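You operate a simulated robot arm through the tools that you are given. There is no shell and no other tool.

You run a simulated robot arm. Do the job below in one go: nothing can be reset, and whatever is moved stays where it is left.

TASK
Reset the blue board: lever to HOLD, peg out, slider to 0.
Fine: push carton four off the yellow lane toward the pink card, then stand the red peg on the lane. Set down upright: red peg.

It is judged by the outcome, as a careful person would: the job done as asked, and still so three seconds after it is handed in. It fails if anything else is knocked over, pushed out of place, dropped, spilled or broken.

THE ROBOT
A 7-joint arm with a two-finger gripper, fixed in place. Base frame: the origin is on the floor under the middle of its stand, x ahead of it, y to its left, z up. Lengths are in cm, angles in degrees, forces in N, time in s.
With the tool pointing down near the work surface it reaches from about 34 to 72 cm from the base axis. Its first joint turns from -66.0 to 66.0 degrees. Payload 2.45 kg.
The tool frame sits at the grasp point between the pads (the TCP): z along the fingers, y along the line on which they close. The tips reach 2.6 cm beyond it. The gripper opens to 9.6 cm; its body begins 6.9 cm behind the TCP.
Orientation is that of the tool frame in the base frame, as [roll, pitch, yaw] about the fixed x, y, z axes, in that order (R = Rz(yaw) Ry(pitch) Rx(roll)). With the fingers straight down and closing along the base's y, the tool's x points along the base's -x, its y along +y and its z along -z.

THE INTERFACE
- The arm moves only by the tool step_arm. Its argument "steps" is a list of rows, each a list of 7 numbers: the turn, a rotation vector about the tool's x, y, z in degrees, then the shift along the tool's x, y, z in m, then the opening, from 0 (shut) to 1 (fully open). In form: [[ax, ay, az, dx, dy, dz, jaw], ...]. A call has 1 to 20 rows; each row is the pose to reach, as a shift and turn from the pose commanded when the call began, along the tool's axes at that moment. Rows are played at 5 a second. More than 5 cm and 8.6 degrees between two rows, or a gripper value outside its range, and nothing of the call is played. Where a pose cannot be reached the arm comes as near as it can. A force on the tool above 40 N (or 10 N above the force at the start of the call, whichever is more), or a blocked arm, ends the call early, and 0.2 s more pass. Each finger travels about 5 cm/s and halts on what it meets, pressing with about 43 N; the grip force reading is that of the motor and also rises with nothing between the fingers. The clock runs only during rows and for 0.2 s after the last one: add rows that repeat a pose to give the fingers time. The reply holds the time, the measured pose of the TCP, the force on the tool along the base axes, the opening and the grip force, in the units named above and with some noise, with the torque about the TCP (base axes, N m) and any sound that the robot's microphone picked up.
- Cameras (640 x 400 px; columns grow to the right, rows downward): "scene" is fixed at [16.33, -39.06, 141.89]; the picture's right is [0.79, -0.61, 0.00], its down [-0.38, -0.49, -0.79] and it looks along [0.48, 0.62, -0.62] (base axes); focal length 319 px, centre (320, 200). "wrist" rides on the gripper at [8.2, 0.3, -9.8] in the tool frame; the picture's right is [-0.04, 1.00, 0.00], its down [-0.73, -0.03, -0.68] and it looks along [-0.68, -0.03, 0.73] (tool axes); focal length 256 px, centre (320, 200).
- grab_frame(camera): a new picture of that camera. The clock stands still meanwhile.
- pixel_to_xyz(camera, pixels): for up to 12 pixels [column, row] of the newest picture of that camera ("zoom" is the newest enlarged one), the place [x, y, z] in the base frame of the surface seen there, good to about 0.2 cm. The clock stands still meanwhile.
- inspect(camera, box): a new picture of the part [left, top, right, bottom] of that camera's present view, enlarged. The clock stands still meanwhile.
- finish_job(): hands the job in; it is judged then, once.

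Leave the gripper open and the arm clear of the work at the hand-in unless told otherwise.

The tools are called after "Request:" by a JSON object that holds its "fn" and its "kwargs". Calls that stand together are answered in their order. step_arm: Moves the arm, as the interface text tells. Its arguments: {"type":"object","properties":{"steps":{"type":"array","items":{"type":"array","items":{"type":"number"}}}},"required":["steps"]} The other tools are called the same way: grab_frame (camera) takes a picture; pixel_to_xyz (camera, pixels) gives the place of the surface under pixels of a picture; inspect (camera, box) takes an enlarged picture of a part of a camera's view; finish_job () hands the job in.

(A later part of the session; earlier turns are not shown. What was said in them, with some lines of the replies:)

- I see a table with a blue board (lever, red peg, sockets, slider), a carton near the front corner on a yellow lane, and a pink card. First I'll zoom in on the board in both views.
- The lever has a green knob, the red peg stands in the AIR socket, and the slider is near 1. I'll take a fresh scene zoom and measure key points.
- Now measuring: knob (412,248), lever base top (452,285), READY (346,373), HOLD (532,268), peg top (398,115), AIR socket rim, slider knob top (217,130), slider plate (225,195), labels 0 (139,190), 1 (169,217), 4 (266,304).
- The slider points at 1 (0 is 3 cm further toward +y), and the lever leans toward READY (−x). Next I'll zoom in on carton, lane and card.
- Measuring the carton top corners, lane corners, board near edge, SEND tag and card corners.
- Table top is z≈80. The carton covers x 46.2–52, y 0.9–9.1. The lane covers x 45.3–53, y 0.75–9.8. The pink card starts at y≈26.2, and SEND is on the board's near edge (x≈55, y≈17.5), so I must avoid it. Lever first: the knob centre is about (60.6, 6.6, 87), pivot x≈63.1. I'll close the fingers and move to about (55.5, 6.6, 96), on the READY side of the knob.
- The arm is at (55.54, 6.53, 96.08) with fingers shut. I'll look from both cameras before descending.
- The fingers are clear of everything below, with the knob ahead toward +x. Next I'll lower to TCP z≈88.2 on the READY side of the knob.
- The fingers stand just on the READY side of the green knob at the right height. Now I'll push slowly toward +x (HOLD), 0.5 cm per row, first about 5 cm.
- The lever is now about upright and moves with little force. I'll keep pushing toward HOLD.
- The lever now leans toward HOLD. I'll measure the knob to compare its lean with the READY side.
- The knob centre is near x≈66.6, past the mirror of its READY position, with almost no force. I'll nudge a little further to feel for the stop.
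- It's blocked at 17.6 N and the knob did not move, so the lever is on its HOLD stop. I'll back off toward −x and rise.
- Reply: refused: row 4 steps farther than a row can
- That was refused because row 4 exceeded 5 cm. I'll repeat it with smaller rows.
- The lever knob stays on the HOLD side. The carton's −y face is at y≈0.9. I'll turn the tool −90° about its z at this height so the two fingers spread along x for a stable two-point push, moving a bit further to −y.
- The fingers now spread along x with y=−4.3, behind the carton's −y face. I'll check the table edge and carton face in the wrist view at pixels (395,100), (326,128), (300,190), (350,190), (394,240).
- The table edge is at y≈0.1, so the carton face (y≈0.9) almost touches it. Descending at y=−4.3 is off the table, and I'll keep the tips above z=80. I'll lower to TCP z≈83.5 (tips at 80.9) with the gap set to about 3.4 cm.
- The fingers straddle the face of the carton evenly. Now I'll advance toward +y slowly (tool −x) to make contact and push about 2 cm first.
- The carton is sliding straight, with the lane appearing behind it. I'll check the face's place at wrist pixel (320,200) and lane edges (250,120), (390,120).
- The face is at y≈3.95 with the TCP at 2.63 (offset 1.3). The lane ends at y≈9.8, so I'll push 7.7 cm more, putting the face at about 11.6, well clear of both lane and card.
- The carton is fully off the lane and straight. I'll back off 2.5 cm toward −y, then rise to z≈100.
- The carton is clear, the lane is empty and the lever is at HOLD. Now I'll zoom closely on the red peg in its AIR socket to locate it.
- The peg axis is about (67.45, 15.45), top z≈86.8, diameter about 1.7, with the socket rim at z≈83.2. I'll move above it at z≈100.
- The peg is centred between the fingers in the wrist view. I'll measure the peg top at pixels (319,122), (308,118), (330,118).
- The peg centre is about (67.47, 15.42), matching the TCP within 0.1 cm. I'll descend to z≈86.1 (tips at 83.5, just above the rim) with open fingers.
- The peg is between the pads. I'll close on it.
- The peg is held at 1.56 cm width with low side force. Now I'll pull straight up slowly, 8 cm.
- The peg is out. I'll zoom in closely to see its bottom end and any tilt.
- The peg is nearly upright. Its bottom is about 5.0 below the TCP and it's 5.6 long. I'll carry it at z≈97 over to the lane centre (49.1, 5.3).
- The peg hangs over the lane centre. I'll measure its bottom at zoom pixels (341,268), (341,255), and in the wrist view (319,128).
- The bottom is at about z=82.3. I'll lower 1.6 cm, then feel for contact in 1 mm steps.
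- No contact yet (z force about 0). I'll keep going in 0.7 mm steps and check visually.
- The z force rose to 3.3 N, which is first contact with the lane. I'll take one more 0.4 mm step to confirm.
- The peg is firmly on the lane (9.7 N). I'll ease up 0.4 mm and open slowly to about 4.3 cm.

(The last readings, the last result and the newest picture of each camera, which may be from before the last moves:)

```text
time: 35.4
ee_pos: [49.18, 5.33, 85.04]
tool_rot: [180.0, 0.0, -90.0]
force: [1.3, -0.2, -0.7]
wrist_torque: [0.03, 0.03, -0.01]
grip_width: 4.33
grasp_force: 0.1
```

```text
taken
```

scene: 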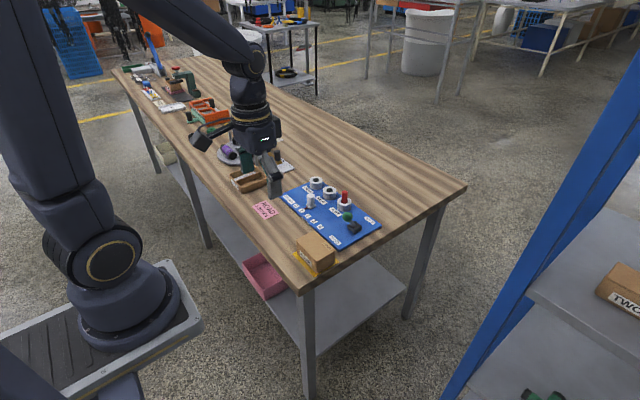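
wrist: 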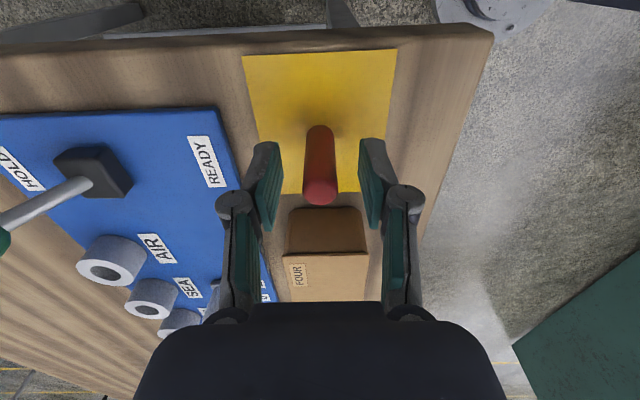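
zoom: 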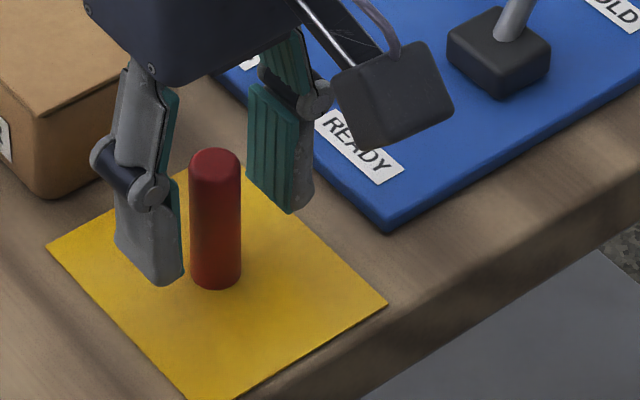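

The peg stands upright and free on the lane. I'll rise straight up to clear it.

Request:
{"fn": "step_arm", "kwargs": {"steps": [[0, 0, 0, 0, 0, -0.01, 0.45], [0, 0, 0, 0, 0, -0.03, 0.45], [0, 0, 0, 0, 0, -0.065, 0.45], [0, 0, 0, 0, 0, -0.105, 0.45], [0, 0, 0, 0, 0, -0.15, 0.45], [0, 0, 0, 0, 0, -0.15, 0.45]]}}

Request:
{"fn": "inspect", "kwargs": {"camera": "scene", "box": [260, 170, 380, 280]}}

```text
time: 36.8
ee_pos: [49.1, 5.16, 100.1]
tool_rot: [-180.0, 0.0, -90.0]
force: [-0.4, 0.5, -1.1]
wrist_torque: [-0.02, 0.02, 0.02]
grip_width: 4.33
grasp_force: 0.0
```

```text
3.64 times, centred on (320, 225) of scene
```

zoom: 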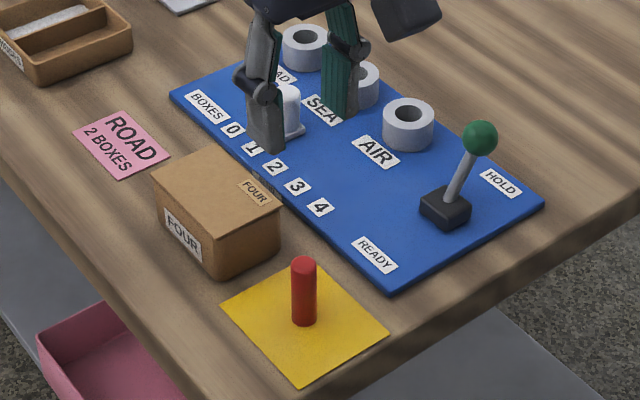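

The peg is standing in the middle of the lane. Now the slider: I'll turn the tool back +90° (fingers along y) while moving to above it, about (60.1, 22.1, 100).

Request:
{"fn": "step_arm", "kwargs": {"steps": [[0, 0, 8.2, -0.0154, -0.0099, 0, 0.45], [0, 0, 16.4, -0.0308, -0.0198, 0, 0.45], [0, 0, 24.6, -0.0462, -0.0297, 0, 0.45], [0, 0, 32.8, -0.0616, -0.0396, 0, 0.45], [0, 0, 41.0, -0.077, -0.0495, 0, 0.45], [0, 0, 49.2, -0.0924, -0.0594, 0, 0.45], [0, 0, 57.4, -0.1078, -0.0693, 0, 0.45], [0, 0, 65.6, -0.1232, -0.0792, 0, 0.45], [0, 0, 73.8, -0.1386, -0.0891, 0, 0.45], [0, 0, 82.0, -0.154, -0.099, 0, 0.45], [0, 0, 90.0, -0.169, -0.109, 0, 0.45], [0, 0, 90.0, -0.169, -0.109, 0.03, 0.45], [0, 0, 90.0, -0.169, -0.109, 0.05, 0.45], [0, 0, 90.0, -0.169, -0.109, 0.05, 0.45]]}}

Request:
{"fn": "grab_frame", "kwargs": {"camera": "wrist"}}

Request:
{"fn": "inspect", "kwargs": {"camera": "scene", "box": [270, 150, 390, 240]}}

```text
time: 39.8
ee_pos: [60.06, 22.18, 95.06]
tool_rot: [180.0, 0.1, -180.0]
force: [-0.1, 0.3, -0.1]
wrist_torque: [-0.01, 0.0, -0.03]
grip_width: 4.31
grasp_force: 0.0
```

```text
taken
```

wrist: 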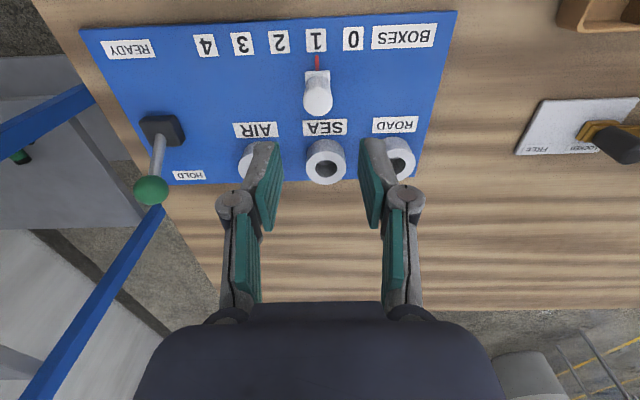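

```text
4.44 times, centred on (330, 195) of scene
```

zoom: 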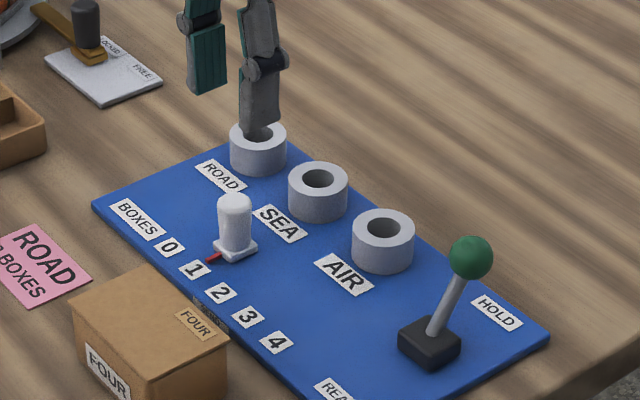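

The slider knob is at wrist pixel (318,95), with its red pointer at (317,60). I'll measure knob, pointer and labels.

Request:
{"fn": "pixel_to_xyz", "kwargs": {"camera": "wrist", "pixels": [[318, 100], [318, 108], [308, 95], [328, 95], [317, 60], [317, 40], [353, 38], [280, 42], [307, 76], [328, 76], [318, 88], [318, 114]]}}

Request:
{"fn": "inspect", "kwargs": {"camera": "wrist", "box": [260, 10, 400, 130]}}

```text
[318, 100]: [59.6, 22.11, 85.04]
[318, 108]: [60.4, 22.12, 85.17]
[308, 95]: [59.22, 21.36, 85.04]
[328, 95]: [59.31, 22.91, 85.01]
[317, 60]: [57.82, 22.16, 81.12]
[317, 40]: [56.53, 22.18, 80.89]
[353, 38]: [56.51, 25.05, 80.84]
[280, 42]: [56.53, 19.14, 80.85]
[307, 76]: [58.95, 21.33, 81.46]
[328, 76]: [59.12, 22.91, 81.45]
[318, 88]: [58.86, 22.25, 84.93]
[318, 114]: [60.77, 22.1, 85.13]
```

```text
3.33 times, centred on (330, 70) of wrist
```

zoom: 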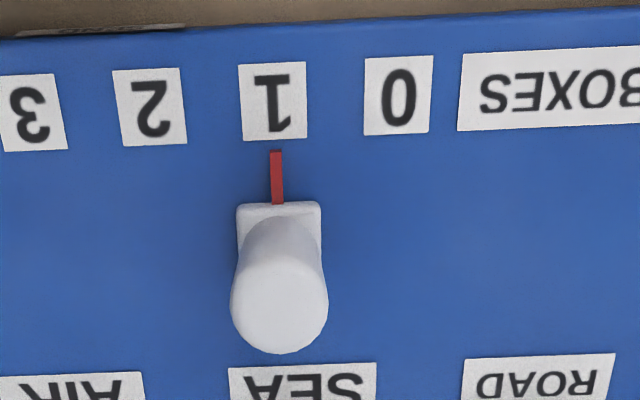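

The knob axis is about (59.95, 22.13), top z≈85.1. The pointer is at y≈22.13 and the "0" label at y≈25.1, so +3.0 cm is needed. I'll descend with open fingers to z≈84.7 around it.

Request:
{"fn": "step_arm", "kwargs": {"steps": [[0, 0, 0, 0.001, -0.0005, 0.04, 0.45], [0, 0, 0, 0.001, -0.0005, 0.075, 0.45], [0, 0, 0, 0.001, -0.0005, 0.095, 0.45], [0, 0, 0, 0.001, -0.0005, 0.1035, 0.45], [0, 0, 0, 0.001, -0.0005, 0.1035, 0.45]]}}

Request:
{"fn": "inspect", "kwargs": {"camera": "scene", "box": [270, 150, 390, 240]}}

Request:
{"fn": "grab_frame", "kwargs": {"camera": "wrist"}}

```text
time: 41.0
ee_pos: [59.95, 22.03, 84.69]
tool_rot: [-180.0, 0.0, 179.9]
force: [0.2, -0.3, 0.3]
wrist_torque: [0.01, 0.06, -0.01]
grip_width: 4.32
grasp_force: 0.2
```

```text
4.44 times, centred on (330, 195) of scene
```

zoom: 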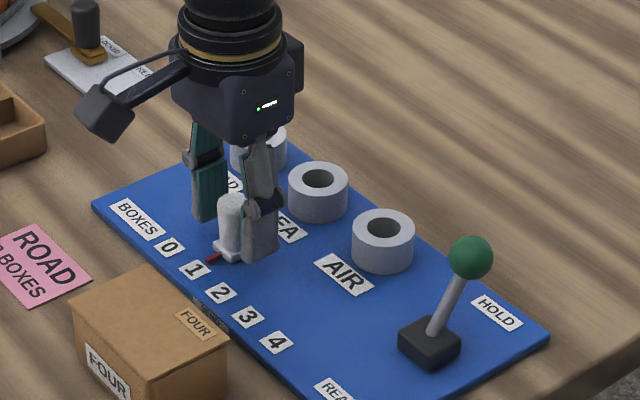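

```text
taken
```

wrist: 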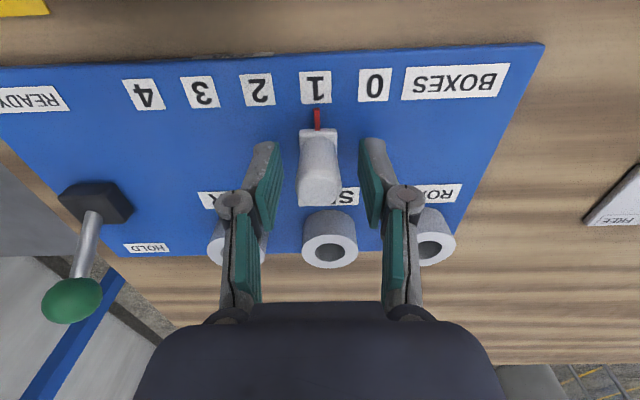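

The fingers straddle the slider knob evenly. I'll close on it.

Request:
{"fn": "step_arm", "kwargs": {"steps": [[0, 0, 0, 0, 0, 0, 0.3], [0, 0, 0, 0, 0, 0, 0.2], [0, 0, 0, 0, 0, 0, 0.1], [0, 0, 0, 0, 0, 0, 0.1], [0, 0, 0, 0, 0, 0, 0.1]]}}

```text
time: 42.2
ee_pos: [59.89, 22.07, 84.83]
tool_rot: [-180.0, 0.0, 180.0]
force: [-0.7, 0.2, -2.0]
wrist_torque: [0.05, -0.02, -0.01]
grip_width: 2.09
grasp_force: 45.2
```

The knob is held at 2.09 cm. Now I'll slide toward +y by 3.0 cm in small rows.

Request:
{"fn": "step_arm", "kwargs": {"steps": [[0, 0, 0, 0, 0.004, 0, 0.1], [0, 0, 0, 0, 0.009, 0, 0.1], [0, 0, 0, 0, 0.014, 0, 0.1], [0, 0, 0, 0, 0.019, 0, 0.1], [0, 0, 0, 0, 0.024, 0, 0.1], [0, 0, 0, 0, 0.028, 0, 0.1], [0, 0, 0, 0, 0.03, 0, 0.1], [0, 0, 0, 0, 0.03, 0, 0.1]]}}

Request:
{"fn": "grab_frame", "kwargs": {"camera": "wrist"}}

Request:
{"fn": "inspect", "kwargs": {"camera": "wrist", "box": [240, 50, 400, 200]}}

```text
time: 44.0
ee_pos: [59.83, 25.18, 84.61]
tool_rot: [-179.9, 0.0, -179.9]
force: [0.0, -5.1, 4.0]
wrist_torque: [-0.01, -0.28, -0.03]
grip_width: 2.14
grasp_force: 44.8
```

```text
taken
```

wrist: 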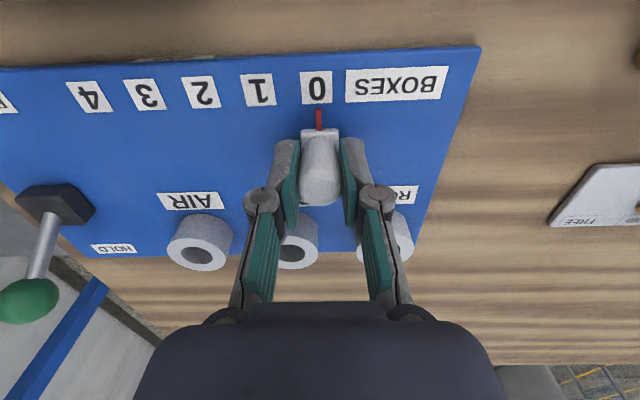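

```text
2.67 times, centred on (320, 125) of wrist
```

zoom: 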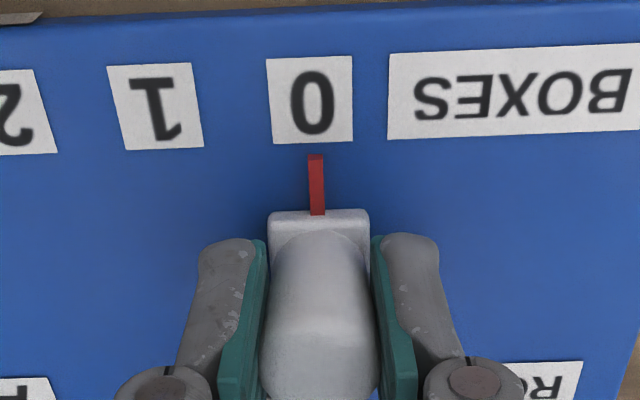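

The red pointer is at the 0 label. I'll measure pointer (317,180) against label edges (268,100), (352,98).

Request:
{"fn": "pixel_to_xyz", "kwargs": {"camera": "zoom", "pixels": [[316, 162], [317, 180], [317, 205], [270, 100], [350, 98], [311, 100], [112, 105], [196, 105]]}}

```text
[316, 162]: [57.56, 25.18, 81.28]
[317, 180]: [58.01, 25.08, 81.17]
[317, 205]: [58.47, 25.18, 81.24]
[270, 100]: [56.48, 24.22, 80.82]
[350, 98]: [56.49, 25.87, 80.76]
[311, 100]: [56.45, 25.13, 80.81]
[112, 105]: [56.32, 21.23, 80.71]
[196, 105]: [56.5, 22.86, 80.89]
```

The pointer is at y≈25.13 and the 0 label centre at about 25.05, so it's aligned. I'll open the fingers and look again.

Request:
{"fn": "step_arm", "kwargs": {"steps": [[0, 0, 0, 0, 0.03, 0, 0.25], [0, 0, 0, 0, 0.03, 0, 0.35], [0, 0, 0, 0, 0.03, 0, 0.45], [0, 0, 0, 0, 0.03, 0, 0.45]]}}

```text
time: 44.5
ee_pos: [60.0, 26.5, 84.2]
tool_rot: [-178.3, -0.4, 179.4]
force: [-0.5, -22.7, 3.3]
wrist_torque: [0.09, 0.31, -0.01]
grip_width: 4.94
grasp_force: 12.0
stopped in row 2: the force on the tool passed its limit at 44 N (the readings are from after the stop); the commanded pose is now the measured one
```

My mistake: I repeated the 3 cm shift in that call, so the arm pushed toward +y until the force limit stopped it. I'll check the state now without moving.

Request:
{"fn": "grab_frame", "kwargs": {"camera": "wrist"}}

Request:
{"fn": "inspect", "kwargs": {"camera": "scene", "box": [260, 150, 390, 250]}}

```text
taken
```

wrist: 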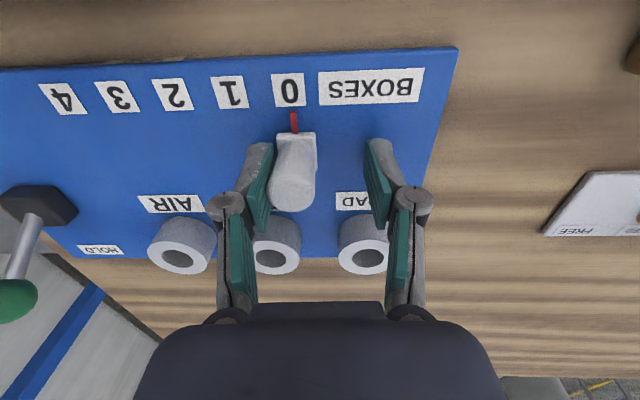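

```text
4.00 times, centred on (325, 200) of scene
```

zoom: 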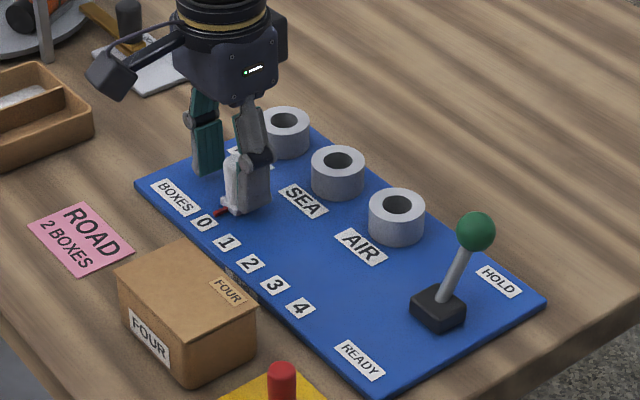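

The −y finger is pressing the slider against its stop at 0, and the slider still reads 0. I'll move back 1.3 cm toward −y with the fingers open so it lets go.

Request:
{"fn": "step_arm", "kwargs": {"steps": [[0, 0, 0, 0, -0.004, 0, 0.5], [0, 0, 0, 0, -0.009, 0, 0.5], [0, 0, 0, 0, -0.013, -0.003, 0.5], [0, 0, 0, 0, -0.013, -0.003, 0.5]]}}

Request:
{"fn": "grab_frame", "kwargs": {"camera": "wrist"}}

Request:
{"fn": "inspect", "kwargs": {"camera": "wrist", "box": [240, 50, 400, 200]}}

```text
time: 45.5
ee_pos: [60.02, 25.93, 84.57]
tool_rot: [-179.0, -0.3, 179.8]
force: [-0.2, 0.8, 0.3]
wrist_torque: [-0.01, -0.01, -0.02]
grip_width: 4.83
grasp_force: 0.1
```

```text
taken
```

wrist: 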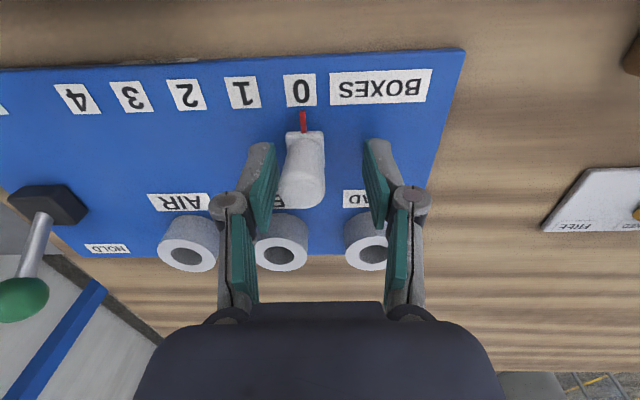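

```text
2.67 times, centred on (320, 125) of wrist
```

zoom: 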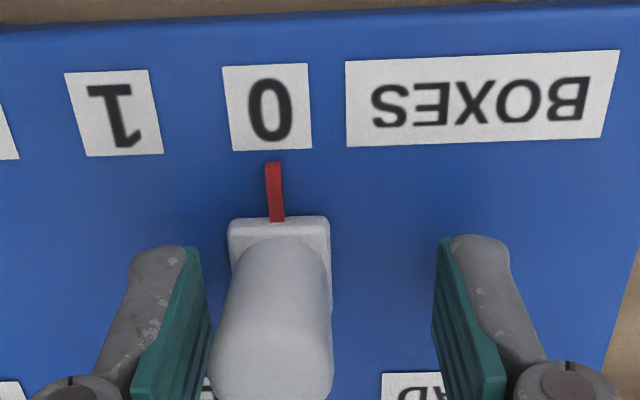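

The slider rests at 0 with no force on it. The −y finger is close to the knob, so I'll shift 0.7 cm more toward −y, then rise straight up.

Request:
{"fn": "step_arm", "kwargs": {"steps": [[0, 0, 0, 0, -0.004, 0, 0.5], [-0.5, 0, 0, 0, -0.007, 0, 0.5], [-1, 0, 0, 0, -0.007, -0.01, 0.5], [-1, 0, 0, 0, -0.007, -0.03, 0.5], [-1, 0, 0, 0, -0.007, -0.065, 0.5], [-1, 0, 0, 0, -0.007, -0.105, 0.5], [-1, 0, 0, 0, -0.007, -0.145, 0.5]]}}

Request:
{"fn": "grab_frame", "kwargs": {"camera": "wrist"}}

Request:
{"fn": "inspect", "kwargs": {"camera": "scene", "box": [250, 150, 400, 280]}}

```text
time: 47.1
ee_pos: [59.95, 25.52, 99.04]
tool_rot: [-179.9, -0.5, 179.8]
force: [0.1, -0.2, 0.7]
wrist_torque: [-0.01, 0.02, 0.0]
grip_width: 4.8
grasp_force: 0.1
```

```text
taken
```

wrist: 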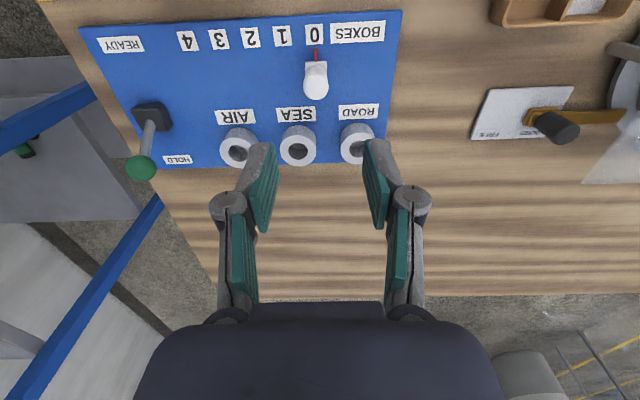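

```text
3.08 times, centred on (325, 215) of scene
```

zoom: 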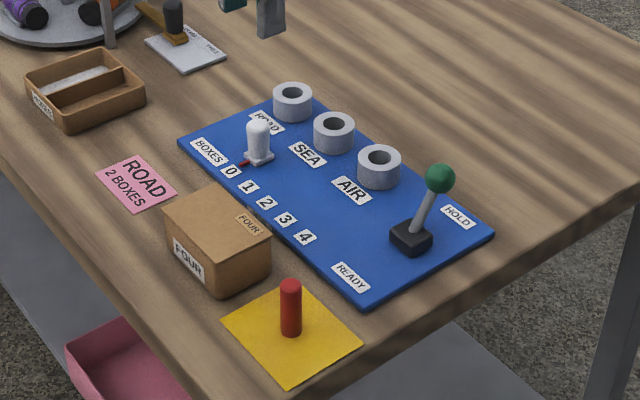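

Lever at HOLD, sockets empty, slider at 0, and the peg is standing on the lane. I'll check measurements: pointer, labels 0 and 4, board corners, carton corner, peg, lane.

Request:
{"fn": "inspect", "kwargs": {"camera": "scene", "box": [270, 180, 350, 230]}}

```text
8.00 times, centred on (310, 205) of scene
```

zoom: 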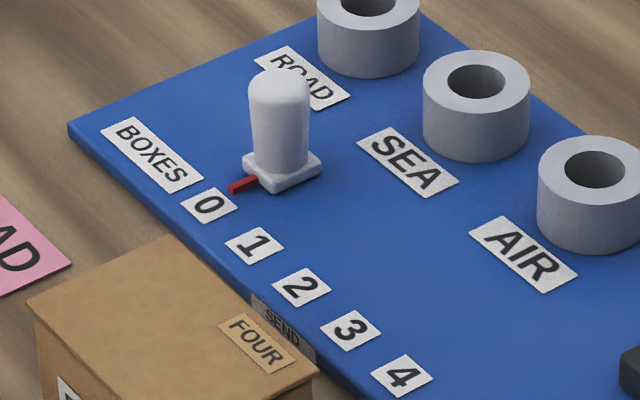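

Request:
{"fn": "pixel_to_xyz", "kwargs": {"camera": "zoom", "pixels": [[243, 184], [234, 188], [209, 206], [254, 245], [400, 376], [70, 127], [278, 90], [318, 372], [170, 238], [30, 305], [278, 320], [300, 335]]}}

Request:
{"fn": "inspect", "kwargs": {"camera": "scene", "box": [290, 210, 400, 290]}}

```text
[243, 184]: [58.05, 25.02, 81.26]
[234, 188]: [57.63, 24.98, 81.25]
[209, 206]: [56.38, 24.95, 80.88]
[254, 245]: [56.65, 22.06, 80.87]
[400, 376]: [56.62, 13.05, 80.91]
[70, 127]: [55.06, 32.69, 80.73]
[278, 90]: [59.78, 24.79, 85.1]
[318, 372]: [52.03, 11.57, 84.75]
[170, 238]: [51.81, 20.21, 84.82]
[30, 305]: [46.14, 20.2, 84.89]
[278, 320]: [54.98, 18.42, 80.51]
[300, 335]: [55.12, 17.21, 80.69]
```

```text
5.00 times, centred on (345, 250) of scene
```

zoom: 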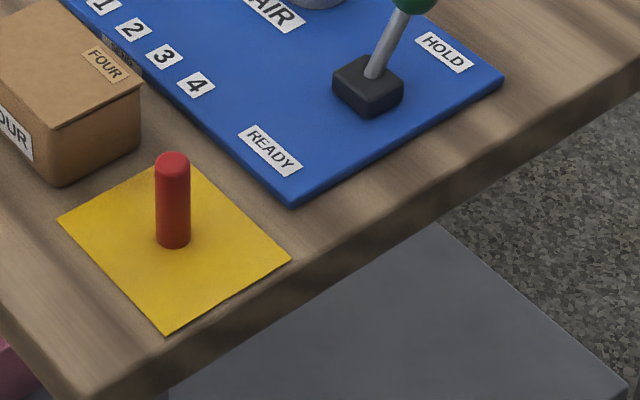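

Everything reads right: pointer y≈25.0 against label 0 at 25.0, board unmoved, carton at y 11.6–20.2, peg upright on the lane. I'll retreat the open arm up and back to about the starting pose.

Request:
{"fn": "step_arm", "kwargs": {"steps": [[0, 0, 0, 0, 0, -0.04, 0.6], [0, 0, 0, 0.01, -0.01, -0.08, 0.8], [0, 0, 0, 0.04, -0.035, -0.085, 1], [0, 0, 0, 0.07, -0.06, -0.085, 1], [0, 0, 0, 0.1, -0.09, -0.085, 1], [0, 0, 0, 0.13, -0.12, -0.085, 1], [0, 0, 0, 0.16, -0.145, -0.085, 1], [0, 0, 0, 0.19, -0.165, -0.085, 1], [0, 0, 0, 0.215, -0.175, -0.085, 1], [0, 0, 0, 0.215, -0.175, -0.085, 1]]}}

Request:
{"fn": "grab_frame", "kwargs": {"camera": "scene"}}

Request:
{"fn": "inspect", "kwargs": {"camera": "scene", "box": [250, 150, 400, 280]}}

Request:
{"fn": "grab_frame", "kwargs": {"camera": "wrist"}}

```text
time: 49.3
ee_pos: [38.44, 8.1, 107.79]
tool_rot: [-179.9, -0.4, 179.6]
force: [0.7, 0.1, 0.3]
wrist_torque: [0.01, 0.01, 0.0]
grip_width: 9.6
grasp_force: 0.1
```

```text
taken
```

scene: 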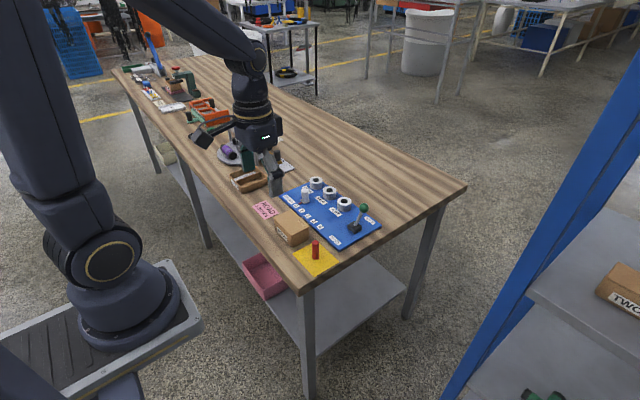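

```text
3.08 times, centred on (325, 215) of scene
```

zoom: 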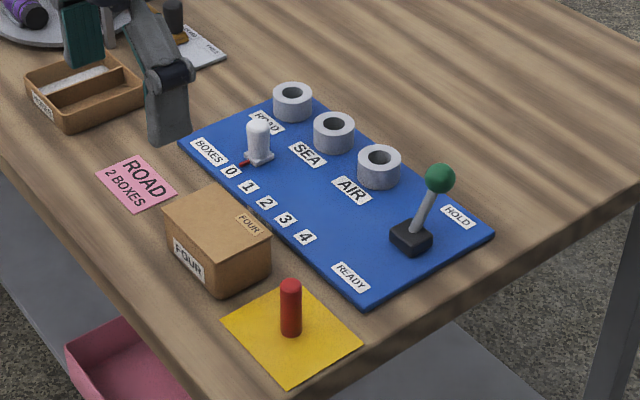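

```text
taken
```

wrist: 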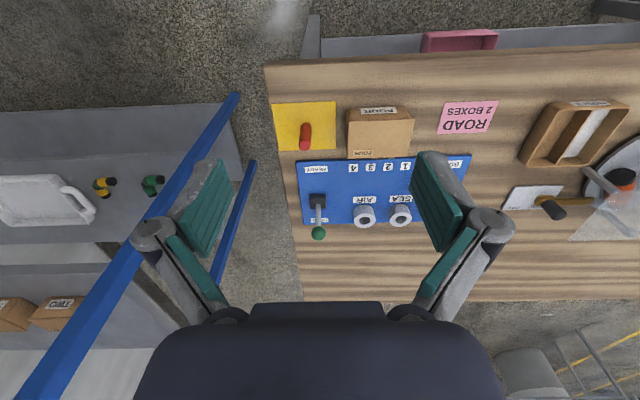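

The final view shows the lever at HOLD, all sockets empty and the slider at 0. Carton four is off the yellow lane on the card side, and the red peg stands upright on the lane. Nothing else has moved, the gripper is open and the arm is clear, so I'm handing the job in.

Request:
{"fn": "finish_job", "kwargs": {}}

```text
The job is handed in.
```

The blue board is reset, carton four is off the yellow lane, and the red peg stands upright on the lane. I've handed the job in.

- **Lever:** it is at HOLD, pushed until it reached its stop.
- **Peg:** it came out of the AIR socket and stands in the middle of the lane. All three sockets are empty.
- **Slider:** the pointer lines up with 0.
- **Carton four:** it was pushed straight toward the pink card. It sits about 1.8 cm past the lane and 6 cm short of the card.

I made one mistake at the slider. When letting go of it, I repeated the 3 cm move, and the arm pressed the slider against its stop until the force limit (44 N) ended the call. I checked afterwards: the slider still read 0, and the board had not shifted.

At hand-in the gripper was open and the arm was back near its starting pose. I saw nothing else moved or knocked over in the last pictures.
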